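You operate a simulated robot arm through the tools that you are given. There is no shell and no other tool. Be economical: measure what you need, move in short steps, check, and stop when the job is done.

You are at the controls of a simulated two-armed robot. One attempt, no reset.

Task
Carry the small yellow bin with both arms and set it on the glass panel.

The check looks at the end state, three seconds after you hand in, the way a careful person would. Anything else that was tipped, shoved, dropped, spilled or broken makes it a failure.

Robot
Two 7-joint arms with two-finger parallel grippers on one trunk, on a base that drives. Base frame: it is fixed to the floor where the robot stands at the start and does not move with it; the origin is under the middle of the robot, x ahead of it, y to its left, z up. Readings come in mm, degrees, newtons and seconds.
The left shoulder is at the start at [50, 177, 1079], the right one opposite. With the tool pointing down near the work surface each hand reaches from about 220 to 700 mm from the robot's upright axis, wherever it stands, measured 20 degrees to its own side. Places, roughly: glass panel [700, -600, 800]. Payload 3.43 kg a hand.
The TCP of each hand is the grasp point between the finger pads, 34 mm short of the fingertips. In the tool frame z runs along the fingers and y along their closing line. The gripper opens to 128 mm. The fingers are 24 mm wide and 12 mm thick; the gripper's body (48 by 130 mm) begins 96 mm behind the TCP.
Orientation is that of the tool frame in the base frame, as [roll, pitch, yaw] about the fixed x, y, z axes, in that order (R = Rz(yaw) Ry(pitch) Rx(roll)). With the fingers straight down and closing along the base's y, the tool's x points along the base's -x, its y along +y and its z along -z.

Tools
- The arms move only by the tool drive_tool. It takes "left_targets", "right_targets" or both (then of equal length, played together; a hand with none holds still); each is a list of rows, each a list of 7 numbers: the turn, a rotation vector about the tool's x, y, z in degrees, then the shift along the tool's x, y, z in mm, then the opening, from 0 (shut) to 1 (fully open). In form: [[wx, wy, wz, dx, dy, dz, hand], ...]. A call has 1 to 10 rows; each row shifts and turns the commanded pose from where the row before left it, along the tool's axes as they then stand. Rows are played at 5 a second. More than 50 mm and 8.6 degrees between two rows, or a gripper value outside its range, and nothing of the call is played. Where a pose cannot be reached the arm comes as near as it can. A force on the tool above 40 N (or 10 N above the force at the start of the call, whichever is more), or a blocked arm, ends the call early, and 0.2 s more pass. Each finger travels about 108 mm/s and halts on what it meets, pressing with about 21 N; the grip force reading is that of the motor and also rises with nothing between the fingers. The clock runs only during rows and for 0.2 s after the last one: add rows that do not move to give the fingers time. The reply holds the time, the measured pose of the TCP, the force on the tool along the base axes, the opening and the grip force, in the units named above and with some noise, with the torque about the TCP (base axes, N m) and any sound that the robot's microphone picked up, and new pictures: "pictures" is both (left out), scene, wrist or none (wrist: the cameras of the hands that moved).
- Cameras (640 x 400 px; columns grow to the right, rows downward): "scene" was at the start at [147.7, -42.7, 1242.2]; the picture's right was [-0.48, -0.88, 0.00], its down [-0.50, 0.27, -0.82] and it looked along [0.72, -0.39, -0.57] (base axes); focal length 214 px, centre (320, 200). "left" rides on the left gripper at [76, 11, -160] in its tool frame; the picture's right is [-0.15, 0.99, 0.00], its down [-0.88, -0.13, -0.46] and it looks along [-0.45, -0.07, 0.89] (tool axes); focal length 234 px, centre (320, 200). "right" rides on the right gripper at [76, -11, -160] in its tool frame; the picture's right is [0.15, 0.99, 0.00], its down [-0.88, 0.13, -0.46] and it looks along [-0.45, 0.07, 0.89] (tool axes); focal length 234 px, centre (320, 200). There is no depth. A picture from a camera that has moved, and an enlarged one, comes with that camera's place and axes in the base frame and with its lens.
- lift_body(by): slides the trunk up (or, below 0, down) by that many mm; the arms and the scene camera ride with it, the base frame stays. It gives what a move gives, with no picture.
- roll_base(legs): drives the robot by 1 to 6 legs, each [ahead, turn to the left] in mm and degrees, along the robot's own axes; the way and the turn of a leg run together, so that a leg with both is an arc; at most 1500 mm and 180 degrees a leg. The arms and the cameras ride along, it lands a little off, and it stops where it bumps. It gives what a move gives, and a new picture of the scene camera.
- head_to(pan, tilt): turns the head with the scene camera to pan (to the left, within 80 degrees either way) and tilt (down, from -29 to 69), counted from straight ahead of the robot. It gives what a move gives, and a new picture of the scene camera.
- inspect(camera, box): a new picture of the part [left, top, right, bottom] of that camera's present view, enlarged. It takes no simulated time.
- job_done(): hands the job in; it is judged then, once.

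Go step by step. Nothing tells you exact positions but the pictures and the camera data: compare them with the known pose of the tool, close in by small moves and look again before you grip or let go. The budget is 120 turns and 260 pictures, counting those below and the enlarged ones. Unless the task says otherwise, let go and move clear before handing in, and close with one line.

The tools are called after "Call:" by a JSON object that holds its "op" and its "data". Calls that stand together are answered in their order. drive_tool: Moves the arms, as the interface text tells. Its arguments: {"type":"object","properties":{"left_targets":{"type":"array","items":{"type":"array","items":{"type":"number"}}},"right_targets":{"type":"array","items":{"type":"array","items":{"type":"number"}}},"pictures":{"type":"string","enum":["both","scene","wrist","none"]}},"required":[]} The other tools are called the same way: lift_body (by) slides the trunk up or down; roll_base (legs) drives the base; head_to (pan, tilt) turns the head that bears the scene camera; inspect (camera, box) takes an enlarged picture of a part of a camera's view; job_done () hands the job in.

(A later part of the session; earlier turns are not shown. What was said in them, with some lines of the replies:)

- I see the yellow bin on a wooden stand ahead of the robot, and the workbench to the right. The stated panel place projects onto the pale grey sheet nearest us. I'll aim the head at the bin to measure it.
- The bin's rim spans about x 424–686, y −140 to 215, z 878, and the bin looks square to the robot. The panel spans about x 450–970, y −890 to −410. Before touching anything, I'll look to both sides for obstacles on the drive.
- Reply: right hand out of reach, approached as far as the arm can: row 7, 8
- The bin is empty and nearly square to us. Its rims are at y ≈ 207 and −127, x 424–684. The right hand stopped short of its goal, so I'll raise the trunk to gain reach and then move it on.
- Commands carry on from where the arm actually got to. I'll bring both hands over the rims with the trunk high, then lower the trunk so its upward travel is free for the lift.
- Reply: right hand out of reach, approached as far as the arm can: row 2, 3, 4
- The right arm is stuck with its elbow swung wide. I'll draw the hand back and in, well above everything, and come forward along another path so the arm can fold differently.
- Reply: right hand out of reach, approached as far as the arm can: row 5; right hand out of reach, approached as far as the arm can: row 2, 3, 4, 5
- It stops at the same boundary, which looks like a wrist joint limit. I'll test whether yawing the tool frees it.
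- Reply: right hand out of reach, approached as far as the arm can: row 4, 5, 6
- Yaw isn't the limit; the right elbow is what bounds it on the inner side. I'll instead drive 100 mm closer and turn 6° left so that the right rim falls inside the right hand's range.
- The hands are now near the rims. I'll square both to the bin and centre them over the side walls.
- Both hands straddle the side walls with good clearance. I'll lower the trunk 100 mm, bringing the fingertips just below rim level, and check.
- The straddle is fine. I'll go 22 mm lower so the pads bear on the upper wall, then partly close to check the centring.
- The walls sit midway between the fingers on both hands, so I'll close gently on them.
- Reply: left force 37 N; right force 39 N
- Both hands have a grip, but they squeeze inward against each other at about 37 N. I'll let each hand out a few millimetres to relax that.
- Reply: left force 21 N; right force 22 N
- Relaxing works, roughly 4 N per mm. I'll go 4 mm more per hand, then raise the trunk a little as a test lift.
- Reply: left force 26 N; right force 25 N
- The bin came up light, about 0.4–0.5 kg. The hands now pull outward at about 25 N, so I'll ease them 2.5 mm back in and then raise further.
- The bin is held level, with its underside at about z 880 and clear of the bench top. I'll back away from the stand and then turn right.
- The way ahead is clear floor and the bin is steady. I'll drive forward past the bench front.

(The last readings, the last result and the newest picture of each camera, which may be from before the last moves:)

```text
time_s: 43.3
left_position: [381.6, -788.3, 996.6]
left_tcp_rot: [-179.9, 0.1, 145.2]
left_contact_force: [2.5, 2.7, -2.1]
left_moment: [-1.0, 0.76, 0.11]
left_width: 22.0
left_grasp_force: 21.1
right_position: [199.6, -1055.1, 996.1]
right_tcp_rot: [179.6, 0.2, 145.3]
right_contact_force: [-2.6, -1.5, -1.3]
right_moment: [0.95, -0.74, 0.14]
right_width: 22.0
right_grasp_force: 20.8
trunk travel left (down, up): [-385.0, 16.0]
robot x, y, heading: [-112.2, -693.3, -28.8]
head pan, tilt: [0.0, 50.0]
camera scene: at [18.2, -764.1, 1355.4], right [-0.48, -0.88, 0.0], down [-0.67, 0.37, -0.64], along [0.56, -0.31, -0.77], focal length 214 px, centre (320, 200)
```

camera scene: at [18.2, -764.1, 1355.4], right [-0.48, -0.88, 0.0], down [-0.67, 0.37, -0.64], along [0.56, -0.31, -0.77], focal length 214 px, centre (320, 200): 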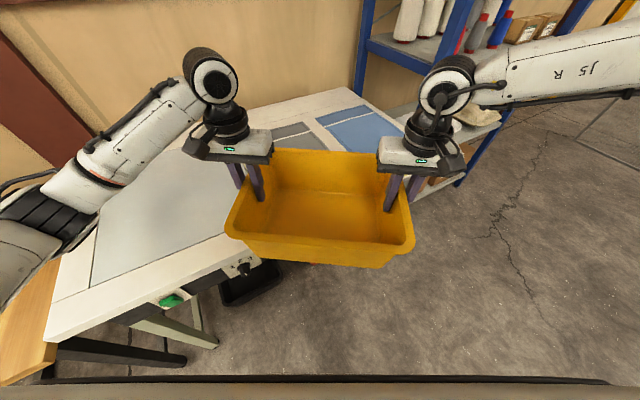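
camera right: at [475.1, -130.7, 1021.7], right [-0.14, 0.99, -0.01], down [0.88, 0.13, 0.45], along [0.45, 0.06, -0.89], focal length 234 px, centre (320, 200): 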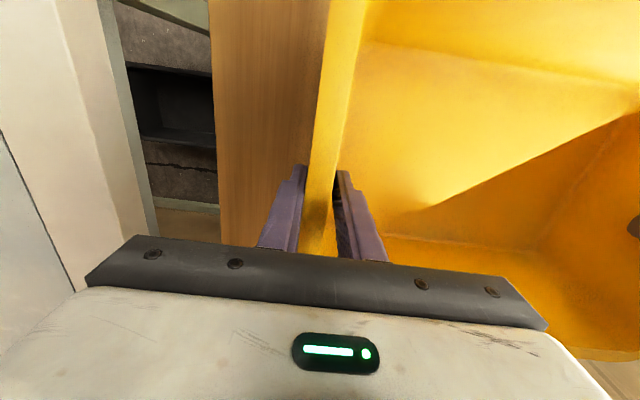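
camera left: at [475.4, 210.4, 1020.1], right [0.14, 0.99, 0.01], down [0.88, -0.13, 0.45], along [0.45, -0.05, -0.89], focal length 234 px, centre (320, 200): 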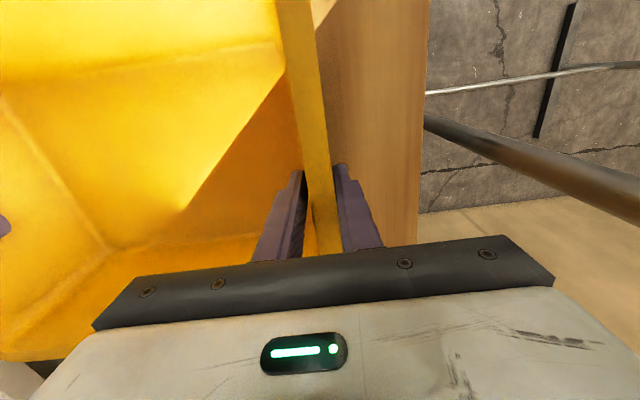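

All is steady. I'll turn the remaining 35° to face the panel squarely.

Call:
{"op": "roll_base", "data": {"legs": [[0, 35]]}}

```text
time_s: 45.3
left_position: [348.9, -489.7, 996.5]
left_tcp_rot: [-179.9, 0.1, -179.9]
left_contact_force: [1.3, 2.3, -1.8]
left_moment: [-1.28, 0.05, 0.11]
left_width: 22.1
left_grasp_force: 21.1
right_position: [349.7, -812.2, 997.7]
right_tcp_rot: [179.6, 0.2, 180.0]
right_contact_force: [-0.1, -2.3, -2.7]
right_moment: [1.2, -0.12, 0.09]
right_width: 22.1
right_grasp_force: 20.6
trunk travel left (down, up): [-385.0, 16.0]
robot x, y, heading: [-115.2, -692.3, 6.1]
head pan, tilt: [0.0, 50.0]
camera scene: at [35.5, -677.6, 1355.4], right [0.1, -0.99, 0.0], down [-0.76, -0.08, -0.64], along [0.64, 0.07, -0.77], focal length 214 px, centre (320, 200)
```

scene: 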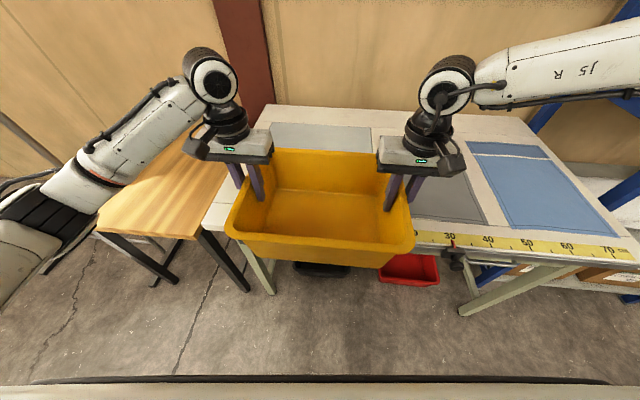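

Comparing views, the bench top is nearer z ≈ 845, with the panel at about x 417–882, y −797 to −367, so the clearance is only about 45 mm. I'll raise the trunk fully, then angle forward so the bin comes over the panel.

Call:
{"op": "lift_body", "data": {"by": 16}}

Call:
{"op": "roll_base", "data": {"legs": [[0, 8.7], [150, 0]]}}

Call:
{"op": "head_to", "data": {"pan": 35, "tilt": 45}}

```text
time_s: 46.0
left_position: [349.5, -488.6, 1011.5]
left_tcp_rot: [-179.8, 0.1, -179.9]
left_contact_force: [0.8, 2.1, -2.1]
left_moment: [-1.29, 0.1, 0.08]
left_width: 22.1
left_grasp_force: 21.1
right_position: [350.1, -812.6, 1012.3]
right_tcp_rot: [179.5, 0.1, 180.0]
right_contact_force: [-1.1, -2.1, -1.8]
right_moment: [1.3, -0.17, 0.11]
right_width: 21.8
right_grasp_force: 21.2
trunk travel left (down, up): [-401.0, 0.0]
robot x, y, heading: [-112.1, -691.5, 5.6]
head pan, tilt: [0.0, 50.0]
```

```text
time_s: 48.0
left_position: [456.0, -383.3, 1012.7]
left_tcp_rot: [-179.8, -0.1, -171.1]
left_contact_force: [0.5, 3.1, -1.9]
left_moment: [-1.21, -0.21, 0.13]
left_width: 22.1
left_grasp_force: 21.1
right_position: [506.9, -702.8, 1012.0]
right_tcp_rot: [179.5, 0.2, -171.1]
right_contact_force: [-0.1, -2.3, -2.7]
right_moment: [1.18, 0.16, 0.14]
right_width: 22.1
right_grasp_force: 21.1
trunk travel left (down, up): [-401.0, 0.0]
robot x, y, heading: [32.8, -654.7, 14.6]
head pan, tilt: [0.0, 50.0]
camera scene: at [176.4, -617.8, 1371.3], right [0.25, -0.97, 0.0], down [-0.74, -0.2, -0.64], along [0.62, 0.16, -0.77], focal length 214 px, centre (320, 200)
```

scene: 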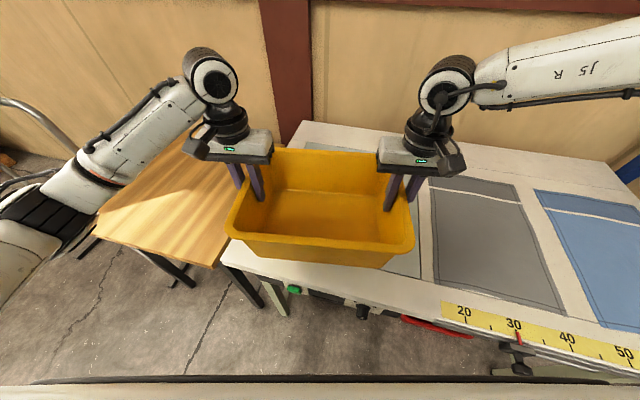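

```text
time_s: 49.0
left_position: [456.5, -382.9, 1012.7]
left_tcp_rot: [-179.8, 0.1, -171.2]
left_contact_force: [0.8, 2.7, -2.8]
left_moment: [-1.23, -0.17, 0.09]
left_width: 21.8
left_grasp_force: 20.9
right_position: [507.0, -702.9, 1012.5]
right_tcp_rot: [179.6, 0.3, -171.1]
right_contact_force: [-0.9, -2.5, -2.1]
right_moment: [1.27, 0.13, 0.1]
right_width: 22.1
right_grasp_force: 21.3
trunk travel left (down, up): [-401.0, 0.0]
robot x, y, heading: [32.9, -651.9, 14.7]
head pan, tilt: [35.0, 45.0]
camera scene: at [153.7, -575.6, 1378.3], right [0.76, -0.65, 0.0], down [-0.46, -0.54, -0.71], along [0.46, 0.54, -0.71], focal length 214 px, centre (320, 200)
```

scene: 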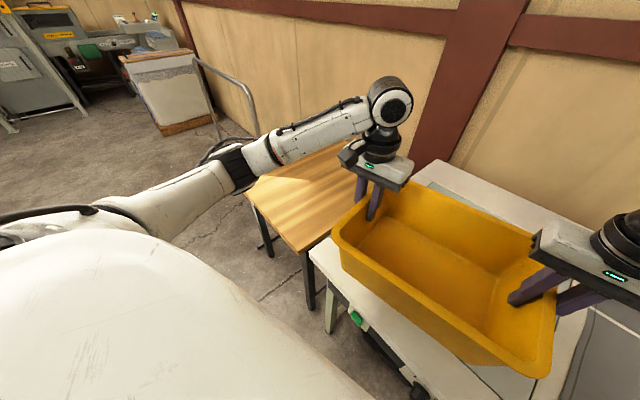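

Bench clearance holds and no contact shows. I'll finish the approach and square up.

Call:
{"op": "roll_base", "data": {"legs": [[120, 0], [0, -8.9]]}}

Call:
{"op": "head_to", "data": {"pan": 0, "tilt": 50}}

```text
time_s: 50.9
left_position: [609.5, -419.2, 1012.7]
left_tcp_rot: [-179.8, 0.2, -179.7]
left_contact_force: [0.1, 2.1, -1.8]
left_moment: [-1.22, -0.08, 0.12]
left_width: 22.2
left_grasp_force: 20.8
right_position: [611.5, -742.9, 1012.6]
right_tcp_rot: [179.4, 0.1, -179.7]
right_contact_force: [-0.7, -3.1, -0.6]
right_moment: [1.36, -0.01, 0.13]
right_width: 22.1
right_grasp_force: 21.3
trunk travel left (down, up): [-401.0, 0.0]
robot x, y, heading: [147.9, -626.1, 6.1]
head pan, tilt: [35.0, 45.0]
camera scene: at [280.8, -564.2, 1378.4], right [0.66, -0.75, 0.0], down [-0.53, -0.47, -0.71], along [0.53, 0.47, -0.71], focal length 214 px, centre (320, 200)
```

scene: 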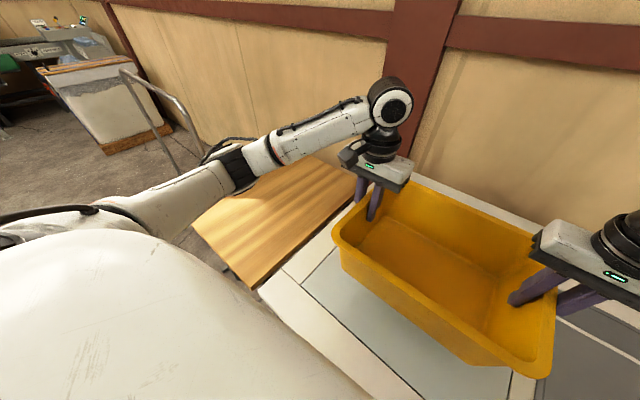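

```text
time_s: 51.9
left_position: [608.8, -419.4, 1011.5]
left_tcp_rot: [-179.8, 0.1, -179.6]
left_contact_force: [-0.2, 2.8, -2.2]
left_moment: [-1.25, 0.03, 0.08]
left_width: 22.0
left_grasp_force: 21.0
right_position: [611.7, -741.8, 1012.3]
right_tcp_rot: [179.5, 0.1, -179.6]
right_contact_force: [-0.6, -2.3, -2.4]
right_moment: [1.26, -0.05, 0.1]
right_width: 22.1
right_grasp_force: 21.1
trunk travel left (down, up): [-401.0, 0.0]
robot x, y, heading: [149.0, -624.6, 6.3]
head pan, tilt: [0.0, 50.0]
camera scene: at [296.3, -608.8, 1371.4], right [0.11, -0.99, 0.0], down [-0.76, -0.08, -0.64], along [0.64, 0.07, -0.77], focal length 214 px, centre (320, 200)
```

scene: 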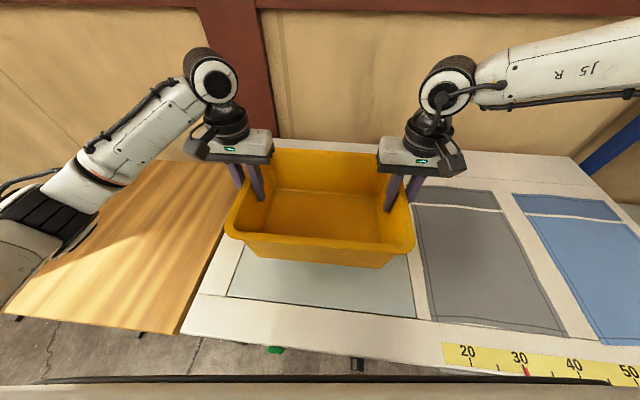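

The bin is over the middle of the panel: bin x 479–741, y −747 to −413; panel y −803 to −381, near edge x 421. I'll lower 35 mm by trunk, then feel for the glass with the arms in small steps.

Call:
{"op": "lift_body", "data": {"by": -35}}

Call:
{"op": "head_to", "data": {"pan": 0, "tilt": 60}}

```text
time_s: 52.7
left_position: [607.8, -418.2, 977.7]
left_tcp_rot: [-179.8, 0.2, -179.7]
left_contact_force: [0.3, 2.5, -2.4]
left_moment: [-1.23, -0.03, 0.07]
left_width: 22.0
left_grasp_force: 20.8
right_position: [611.9, -742.7, 975.8]
right_tcp_rot: [179.4, 0.1, -179.6]
right_contact_force: [-0.5, -2.3, -2.3]
right_moment: [1.23, -0.04, 0.09]
right_width: 21.9
right_grasp_force: 21.0
trunk travel left (down, up): [-366.0, 35.0]
robot x, y, heading: [150.1, -619.5, 6.0]
head pan, tilt: [0.0, 50.0]
```

```text
time_s: 53.4
left_position: [608.7, -418.7, 977.7]
left_tcp_rot: [-179.8, 0.1, -179.7]
left_contact_force: [0.6, 2.2, -1.6]
left_moment: [-1.23, -0.04, 0.07]
left_width: 21.9
left_grasp_force: 20.5
right_position: [612.4, -743.8, 975.6]
right_tcp_rot: [179.5, 0.1, -179.7]
right_contact_force: [-0.6, -1.0, -2.3]
right_moment: [1.23, 0.0, 0.13]
right_width: 22.3
right_grasp_force: 21.4
trunk travel left (down, up): [-366.0, 35.0]
robot x, y, heading: [148.3, -622.2, 6.4]
head pan, tilt: [0.0, 60.0]
camera scene: at [286.0, -610.0, 1323.9], right [0.11, -0.99, 0.0], down [-0.86, -0.09, -0.5], along [0.5, 0.05, -0.87], focal length 214 px, centre (320, 200)
```

scene: 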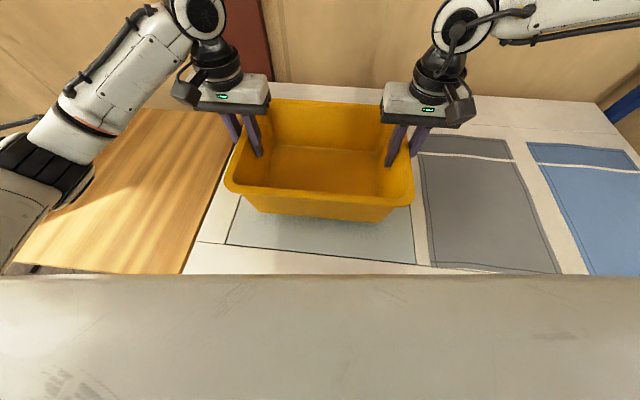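

The shadow shows a small gap left. I'll lower with both arms in 3 mm steps, watching vertical force.

Call:
{"op": "drive_tool", "data": {"left_targets": [[0, 0, 0, 0, 0, 3, 0], [0, 0, 0, 0, 0, 3, 0], [0, 0, 0, 0, 0, 3, 0], [0, 0, 0, 0, 0, 3, 0], [0, 0, 0, 0, 0, 0, 0]], "right_targets": [[0, 0, 0, 0, 0, 3, 0], [0, 0, 0, 0, 0, 3, 0], [0, 0, 0, 0, 0, 3, 0], [0, 0, 0, 0, 0, 3, 0], [0, 0, 0, 0, 0, 0, 0]], "pictures": "scene"}}

```text
time_s: 54.6
left_position: [608.5, -418.3, 967.0]
left_tcp_rot: [-179.8, 0.1, -179.7]
left_contact_force: [0.9, -0.4, -1.9]
left_moment: [-1.26, -0.06, 0.09]
left_width: 21.9
left_grasp_force: 21.2
right_position: [611.3, -742.1, 965.2]
right_tcp_rot: [179.6, 0.1, -179.7]
right_contact_force: [-1.0, 0.8, -1.8]
right_moment: [1.27, 0.06, 0.1]
right_width: 21.9
right_grasp_force: 20.8
trunk travel left (down, up): [-366.0, 35.0]
robot x, y, heading: [148.0, -624.2, 6.3]
head pan, tilt: [0.0, 60.0]
camera scene: at [286.0, -610.0, 1323.9], right [0.11, -0.99, 0.0], down [-0.86, -0.09, -0.5], along [0.5, 0.05, -0.87], focal length 214 px, centre (320, 200)
```

scene: 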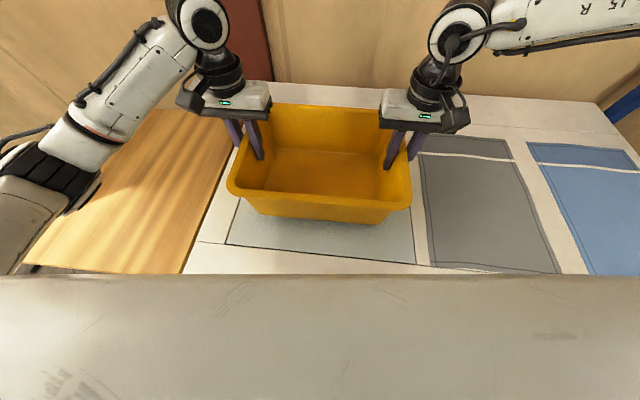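

No contact yet. I'll carry on in 2.5 mm steps.

Call:
{"op": "drive_tool", "data": {"left_targets": [[0, 0, 0, 0, 0, 2.5, 0], [0, 0, 0, 0, 0, 2.5, 0], [0, 0, 0, 0, 0, 2.5, 0], [0, 0, 0, 0, 0, 2.5, 0], [0, 0, 0, 0, 0, 0, 0]], "right_targets": [[0, 0, 0, 0, 0, 2.5, 0], [0, 0, 0, 0, 0, 2.5, 0], [0, 0, 0, 0, 0, 2.5, 0], [0, 0, 0, 0, 0, 2.5, 0], [0, 0, 0, 0, 0, 0, 0]], "pictures": "none"}}

```text
time_s: 55.8
left_position: [608.0, -419.2, 956.7]
left_tcp_rot: [-179.7, 0.1, -179.6]
left_contact_force: [1.4, 0.1, -1.6]
left_moment: [-1.32, 0.01, 0.11]
left_width: 21.9
left_grasp_force: 21.0
right_position: [611.4, -741.4, 955.2]
right_tcp_rot: [179.6, 0.1, -179.7]
right_contact_force: [-0.5, -0.5, -2.4]
right_moment: [1.25, -0.02, 0.13]
right_width: 22.2
right_grasp_force: 21.1
trunk travel left (down, up): [-366.0, 35.0]
robot x, y, heading: [148.6, -624.9, 6.1]
head pan, tilt: [0.0, 60.0]
```

Call:
{"op": "drive_tool", "data": {"left_targets": [[0, 0, 0, 0, 0, 2, 0], [0, 0, 0, 0, 0, 2, 0], [0, 0, 0, 0, 0, 2, 0], [0, 0, 0, 0, 0, 0, 0]], "right_targets": [[0, 0, 0, 0, 0, 2, 0], [0, 0, 0, 0, 0, 2, 0], [0, 0, 0, 0, 0, 2, 0], [0, 0, 0, 0, 0, 0, 0]], "pictures": "scene"}}

```text
time_s: 56.8
left_position: [608.6, -419.2, 949.5]
left_tcp_rot: [-179.8, 0.1, -179.8]
left_contact_force: [1.0, 1.4, -1.7]
left_moment: [-1.33, -0.11, 0.2]
left_width: 22.0
left_grasp_force: 20.6
right_position: [612.8, -743.0, 949.3]
right_tcp_rot: [179.5, 0.1, -179.7]
right_contact_force: [-1.5, -1.7, -3.3]
right_moment: [1.21, 0.06, 0.28]
right_width: 21.6
right_grasp_force: 21.3
trunk travel left (down, up): [-366.0, 35.0]
robot x, y, heading: [149.4, -623.0, 6.2]
head pan, tilt: [0.0, 60.0]
camera scene: at [286.0, -610.0, 1323.9], right [0.11, -0.99, 0.0], down [-0.86, -0.09, -0.5], along [0.5, 0.05, -0.87], focal length 214 px, centre (320, 200)
```

scene: 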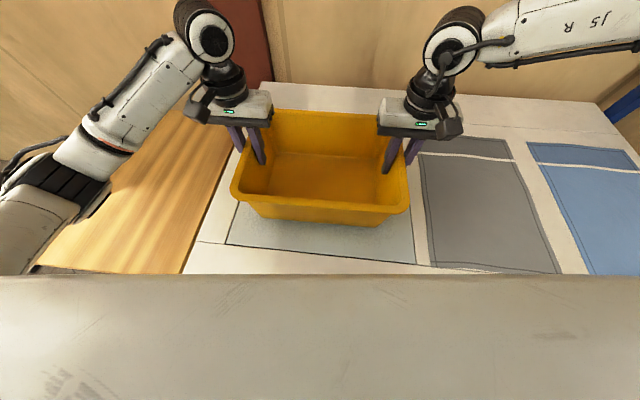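

Still hanging free, with a visible shadow gap. I'll continue in small steps.

Call:
{"op": "drive_tool", "data": {"left_targets": [[0, 0, 0, 0, 0, 2, 0], [0, 0, 0, 0, 0, 2, 0], [0, 0, 0, 0, 0, 2, 0], [0, 0, 0, 0, 0, 0, 0]], "right_targets": [[0, 0, 0, 0, 0, 2, 0], [0, 0, 0, 0, 0, 2, 0], [0, 0, 0, 0, 0, 2, 0], [0, 0, 0, 0, 0, 0, 0]], "pictures": "none"}}

Call:
{"op": "inspect", "data": {"camera": "scene", "box": [200, 80, 440, 275]}}

```text
time_s: 57.8
left_position: [608.2, -420.8, 943.4]
left_tcp_rot: [-179.9, -0.1, -179.6]
left_contact_force: [0.4, 6.1, -2.0]
left_moment: [-1.19, -0.22, 0.05]
left_width: 22.2
left_grasp_force: 21.4
right_position: [611.2, -743.0, 944.6]
right_tcp_rot: [179.5, 0.1, -179.8]
right_contact_force: [-1.0, -5.1, -2.1]
right_moment: [1.23, 0.15, 0.12]
right_width: 21.9
right_grasp_force: 20.9
trunk travel left (down, up): [-366.0, 35.0]
robot x, y, heading: [148.3, -624.4, 6.0]
head pan, tilt: [0.0, 60.0]
```

```text
2.05 times, centred on (320, 178) of scene
camera zoom: at [286.0, -610.0, 1323.9], right [0.11, -0.99, 0.0], down [-0.86, -0.09, -0.5], along [0.5, 0.05, -0.87], focal length 440 px, centre (320, 246)
```

zoom: 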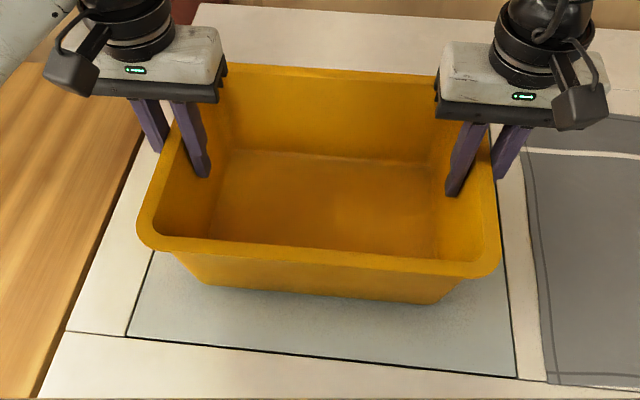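

Call:
{"op": "drive_tool", "data": {"left_targets": [[0, 0, 0, 0, 0, 2, 0], [0, 0, 0, 0, 0, 2, 0], [0, 0, 0, 0, 0, 2, 0], [0, 0, 0, 0, 0, 2, 0], [0, 0, 0, 0, 0, 0, 0]], "right_targets": [[0, 0, 0, 0, 0, 2, 0], [0, 0, 0, 0, 0, 2, 0], [0, 0, 0, 0, 0, 2, 0], [0, 0, 0, 0, 0, 2, 0], [0, 0, 0, 0, 0, 0, 0]], "pictures": "none"}}

Call:
{"op": "inspect", "data": {"camera": "scene", "box": [200, 80, 440, 275]}}

```text
time_s: 59.0
left_position: [606.7, -419.5, 938.8]
left_tcp_rot: [-179.8, 0.3, -179.4]
left_contact_force: [3.3, 10.2, 18.5]
left_moment: [-1.15, -0.07, 0.49]
left_width: 22.7
left_grasp_force: 20.9
right_position: [611.6, -742.9, 937.3]
right_tcp_rot: [179.4, 0.6, -179.6]
right_contact_force: [1.6, -7.8, 20.4]
right_moment: [1.22, -0.01, 0.47]
right_width: 22.3
right_grasp_force: 21.0
trunk travel left (down, up): [-366.0, 35.0]
robot x, y, heading: [149.8, -625.4, 6.6]
head pan, tilt: [0.0, 60.0]
```

```text
2.05 times, centred on (320, 178) of scene
camera zoom: at [283.4, -609.9, 1324.5], right [0.11, -0.99, 0.0], down [-0.86, -0.09, -0.5], along [0.5, 0.05, -0.86], focal length 440 px, centre (320, 246)
```

zoom: 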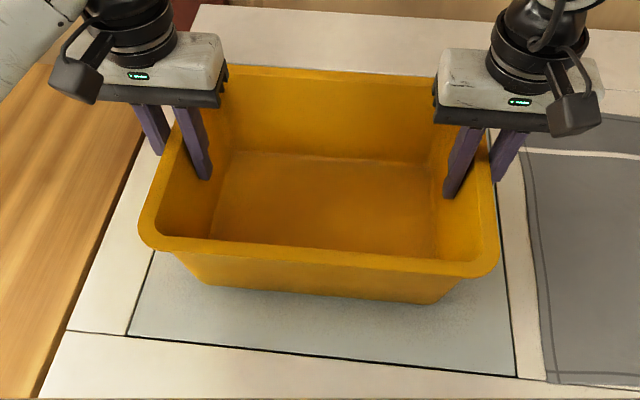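

The bin has touched down on the glass (about 20 N up on each hand). I'll ease up 4 mm to unload before opening.

Call:
{"op": "drive_tool", "data": {"left_targets": [[0, 0, 0, 0, 1, -2, 0], [0, 0, 0, 0, 0, -1.5, 0], [0, 0, 0, 0, 0, 0, 0]], "right_targets": [[0, 0, 0, 0, -1, -2, 0], [0, 0, 0, 0, 0, -1.5, 0], [0, 0, 0, 0, 0, 0, 0]], "pictures": "none"}}

```text
time_s: 59.8
left_position: [606.6, -418.9, 938.1]
left_tcp_rot: [-179.6, 0.0, -179.8]
left_contact_force: [0.8, -2.6, 2.5]
left_moment: [-1.29, -0.26, 0.29]
left_width: 22.5
left_grasp_force: 20.2
right_position: [609.6, -742.8, 938.2]
right_tcp_rot: [179.5, -0.1, -179.6]
right_contact_force: [-0.2, 4.1, -1.6]
right_moment: [1.36, -0.32, -0.04]
right_width: 21.9
right_grasp_force: 21.1
trunk travel left (down, up): [-366.0, 35.0]
robot x, y, heading: [146.8, -627.2, 6.0]
head pan, tilt: [0.0, 60.0]
```

The load is off the hands and the bin rests on the panel. I'll open both grippers in steps.

Call:
{"op": "drive_tool", "data": {"left_targets": [[0, 0, 0, 0, 0, 0, 0.2], [0, 0, 0, 0, 0, 0, 0.3], [0, 0, 0, 0, 0, 0, 0.45], [0, 0, 0, 0, 0, 0, 0.6], [0, 0, 0, 0, 0, 0, 0.6]], "right_targets": [[0, 0, 0, 0, 0, 0, 0.2], [0, 0, 0, 0, 0, 0, 0.3], [0, 0, 0, 0, 0, 0, 0.45], [0, 0, 0, 0, 0, 0, 0.6], [0, 0, 0, 0, 0, 0, 0.6]]}}

```text
time_s: 61.0
left_position: [608.8, -418.9, 940.3]
left_tcp_rot: [-179.9, 0.1, -179.7]
left_contact_force: [-0.1, 0.7, -0.3]
left_moment: [-0.01, 0.03, 0.01]
left_width: 77.0
left_grasp_force: 0.0
right_position: [611.3, -743.0, 939.0]
right_tcp_rot: [179.5, 0.2, -179.8]
right_contact_force: [0.0, 0.8, -0.8]
right_moment: [0.01, -0.03, 0.02]
right_width: 76.6
right_grasp_force: 0.1
trunk travel left (down, up): [-366.0, 35.0]
robot x, y, heading: [154.4, -625.7, 6.2]
head pan, tilt: [0.0, 60.0]
camera scene: at [285.7, -610.0, 1323.9], right [0.11, -0.99, 0.0], down [-0.86, -0.09, -0.5], along [0.5, 0.05, -0.87], focal length 214 px, centre (320, 200)
camera right: at [535.7, -756.7, 1098.7], right [-0.15, 0.99, 0.01], down [0.88, 0.13, 0.46], along [0.45, 0.08, -0.89], focal length 234 px, centre (320, 200)
camera left: at [532.4, -407.6, 1097.7], right [0.14, 0.99, 0.0], down [0.88, -0.12, 0.46], along [0.45, -0.07, -0.89], focal length 234 px, centre (320, 200)
```

scene: 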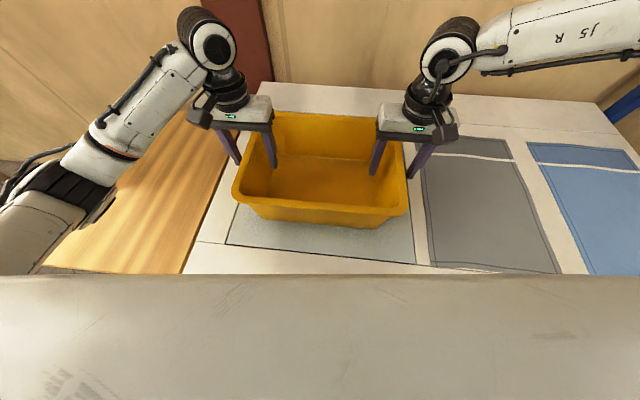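
right: 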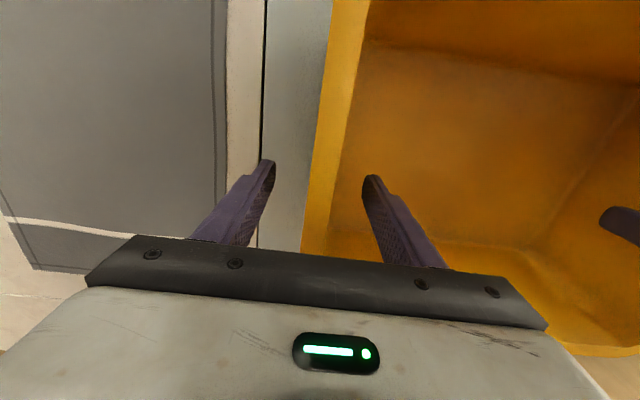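
left: 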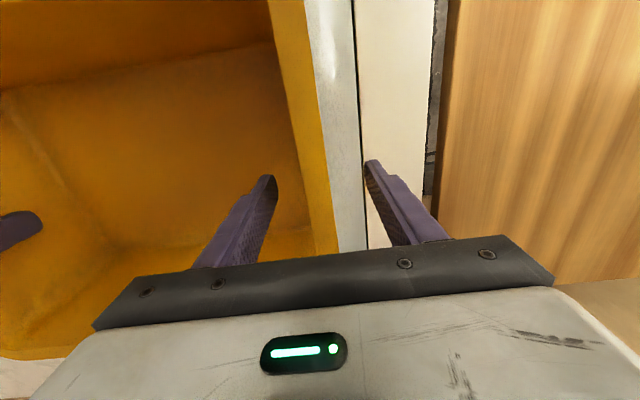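

Both hands are free and the bin lies fully within the panel. I'll lift both hands straight up clear of the rim.

Call:
{"op": "drive_tool", "data": {"left_targets": [[0, 0, 0, 0, 0, -12, 0.6], [0, 0, 0, 0, 0, -12, 0.6], [0, 0, 0, 0, 0, -12, 0.6], [0, 0, 0, 0, 0, 0, 0.6]], "right_targets": [[0, 0, 0, 0, 0, -12, 0.6], [0, 0, 0, 0, 0, -12, 0.6], [0, 0, 0, 0, 0, -12, 0.6], [0, 0, 0, 0, 0, 0, 0.6]], "pictures": "none"}}

Call:
{"op": "lift_body", "data": {"by": 35}}

Call:
{"op": "drive_tool", "data": {"left_targets": [[0, 0, 0, 0, 0, -12, 0.6], [0, 0, 0, 0, 0, -12, 0.6], [0, 0, 0, 0, 0, -12, 0.6], [0, 0, 0, 0, 0, 0, 0.6]], "right_targets": [[0, 0, 0, 0, 0, -12, 0.6], [0, 0, 0, 0, 0, -12, 0.6], [0, 0, 0, 0, 0, -12, 0.6], [0, 0, 0, 0, 0, 0, 0.6]], "pictures": "both"}}

```text
time_s: 62.0
left_position: [608.3, -419.0, 975.3]
left_tcp_rot: [-179.9, 0.2, -179.8]
left_contact_force: [0.2, -0.1, 0.6]
left_moment: [0.0, 0.01, 0.0]
left_width: 76.9
left_grasp_force: 0.1
right_position: [612.3, -743.5, 974.7]
right_tcp_rot: [179.4, 0.1, -179.7]
right_contact_force: [-0.3, -0.2, 0.8]
right_moment: [-0.01, 0.03, 0.02]
right_width: 76.9
right_grasp_force: 0.1
trunk travel left (down, up): [-366.0, 35.0]
robot x, y, heading: [149.5, -624.5, 6.4]
head pan, tilt: [0.0, 60.0]
```

```text
time_s: 62.8
left_position: [608.1, -419.3, 1009.8]
left_tcp_rot: [-179.7, 0.1, -179.7]
left_contact_force: [-0.1, 1.2, -0.1]
left_moment: [-0.02, -0.01, -0.03]
left_width: 76.7
left_grasp_force: 0.1
right_position: [612.2, -743.5, 1010.5]
right_tcp_rot: [179.5, 0.2, -179.7]
right_contact_force: [-0.4, 0.0, 0.3]
right_moment: [0.02, -0.02, 0.01]
right_width: 76.8
right_grasp_force: 0.0
trunk travel left (down, up): [-401.0, 0.0]
robot x, y, heading: [149.6, -624.8, 6.2]
head pan, tilt: [0.0, 60.0]
```

```text
time_s: 63.8
left_position: [608.4, -418.7, 1046.4]
left_tcp_rot: [-179.9, 0.2, -179.7]
left_contact_force: [-0.1, 0.7, -1.6]
left_moment: [0.02, -0.01, -0.01]
left_width: 76.9
left_grasp_force: 0.0
right_position: [611.2, -743.2, 1047.8]
right_tcp_rot: [179.4, 0.3, -179.7]
right_contact_force: [0.1, 0.0, -0.2]
right_moment: [0.0, 0.01, 0.01]
right_width: 76.5
right_grasp_force: 0.0
trunk travel left (down, up): [-401.0, 0.0]
robot x, y, heading: [149.6, -627.2, 6.2]
head pan, tilt: [0.0, 60.0]
camera scene: at [285.8, -610.0, 1358.9], right [0.11, -0.99, 0.0], down [-0.86, -0.09, -0.5], along [0.5, 0.05, -0.87], focal length 214 px, centre (320, 200)
camera right: at [535.2, -756.2, 1206.5], right [-0.15, 0.99, 0.01], down [0.88, 0.13, 0.46], along [0.45, 0.08, -0.89], focal length 234 px, centre (320, 200)
camera left: at [531.9, -407.7, 1204.3], right [0.14, 0.99, 0.0], down [0.88, -0.12, 0.46], along [0.45, -0.07, -0.89], focal length 234 px, centre (320, 200)
```

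scene: 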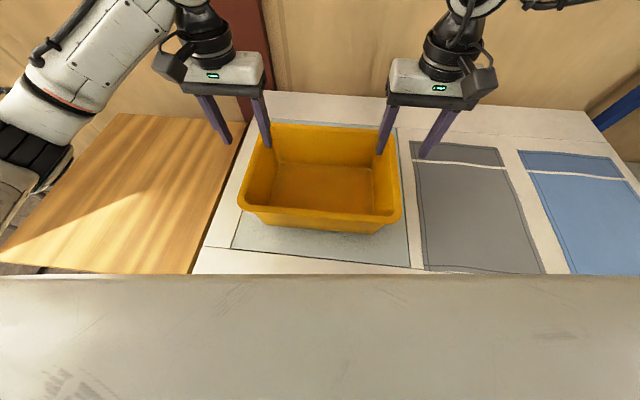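
right: 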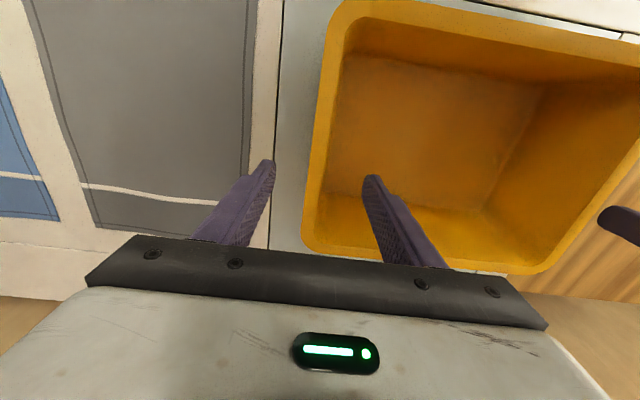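
left: 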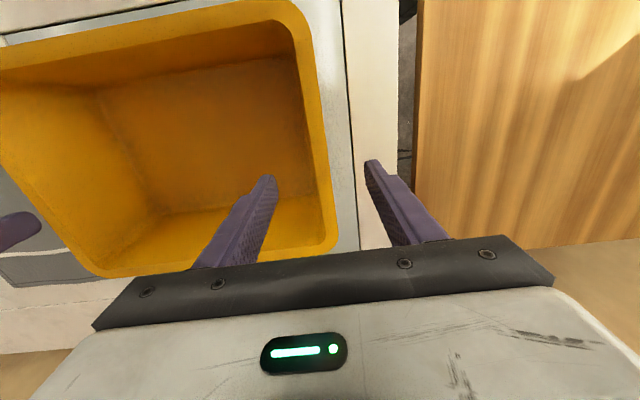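

The bin sits flat on the glass panel and the fingers are about 55 mm above its rim. I'll back the robot off and take a last look.

Call:
{"op": "roll_base", "data": {"legs": [[-300, 0]]}}

Call:
{"op": "head_to", "data": {"pan": 0, "tilt": 35}}

```text
time_s: 65.8
left_position: [310.2, -451.9, 1046.1]
left_tcp_rot: [-179.8, 0.1, 179.9]
left_contact_force: [-0.4, -0.3, -0.3]
left_moment: [0.02, -0.03, -0.01]
left_width: 77.2
left_grasp_force: 0.0
right_position: [312.2, -776.7, 1046.9]
right_tcp_rot: [179.5, 0.2, 179.9]
right_contact_force: [-1.1, -0.5, 0.4]
right_moment: [0.04, 0.01, 0.01]
right_width: 76.7
right_grasp_force: 0.1
trunk travel left (down, up): [-401.0, 0.0]
robot x, y, heading: [-146.2, -651.8, 5.8]
head pan, tilt: [0.0, 60.0]
camera scene: at [-13.3, -642.1, 1359.0], right [0.1, -0.99, 0.0], down [-0.86, -0.09, -0.5], along [0.5, 0.05, -0.87], focal length 214 px, centre (320, 200)
```

scene: 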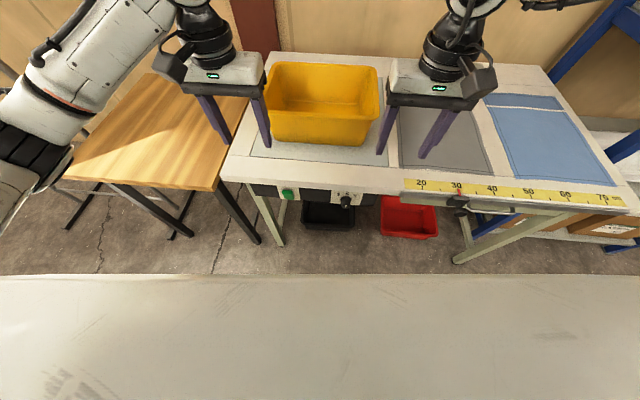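

```text
time_s: 66.7
left_position: [311.1, -452.7, 1046.3]
left_tcp_rot: [-179.8, 0.1, 180.0]
left_contact_force: [0.0, -0.1, 0.1]
left_moment: [0.0, 0.02, -0.01]
left_width: 76.7
left_grasp_force: 0.1
right_position: [312.8, -776.2, 1048.1]
right_tcp_rot: [179.6, 0.2, 179.9]
right_contact_force: [0.6, 0.6, 1.5]
right_moment: [-0.02, 0.0, -0.02]
right_width: 76.8
right_grasp_force: 0.1
trunk travel left (down, up): [-401.0, 0.0]
robot x, y, heading: [-149.4, -655.4, 5.8]
head pan, tilt: [0.0, 35.0]
camera scene: at [8.7, -639.9, 1393.1], right [0.1, -0.99, 0.0], down [-0.57, -0.06, -0.82], along [0.81, 0.08, -0.57], focal length 214 px, centre (320, 200)
```

scene: 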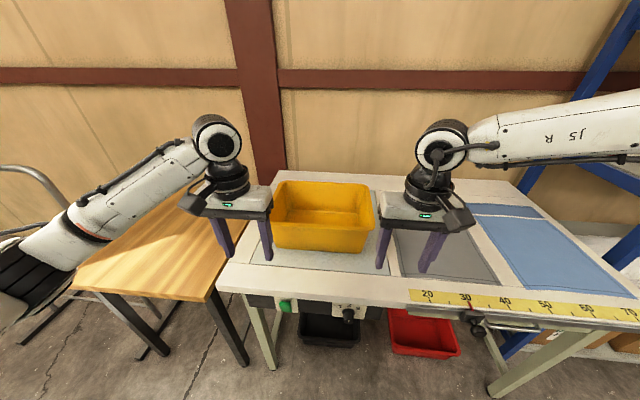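

The bin stands upright on the pale glass panel, the hands are clear, and nothing else looks disturbed. Handing in.

Call:
{"op": "job_done", "data": {}}

```text
The job is handed in.
```

The small yellow bin was carried with both arms and now stands upright on the glass panel. Both hands are clear of it, and nothing else looked disturbed in the last pictures.
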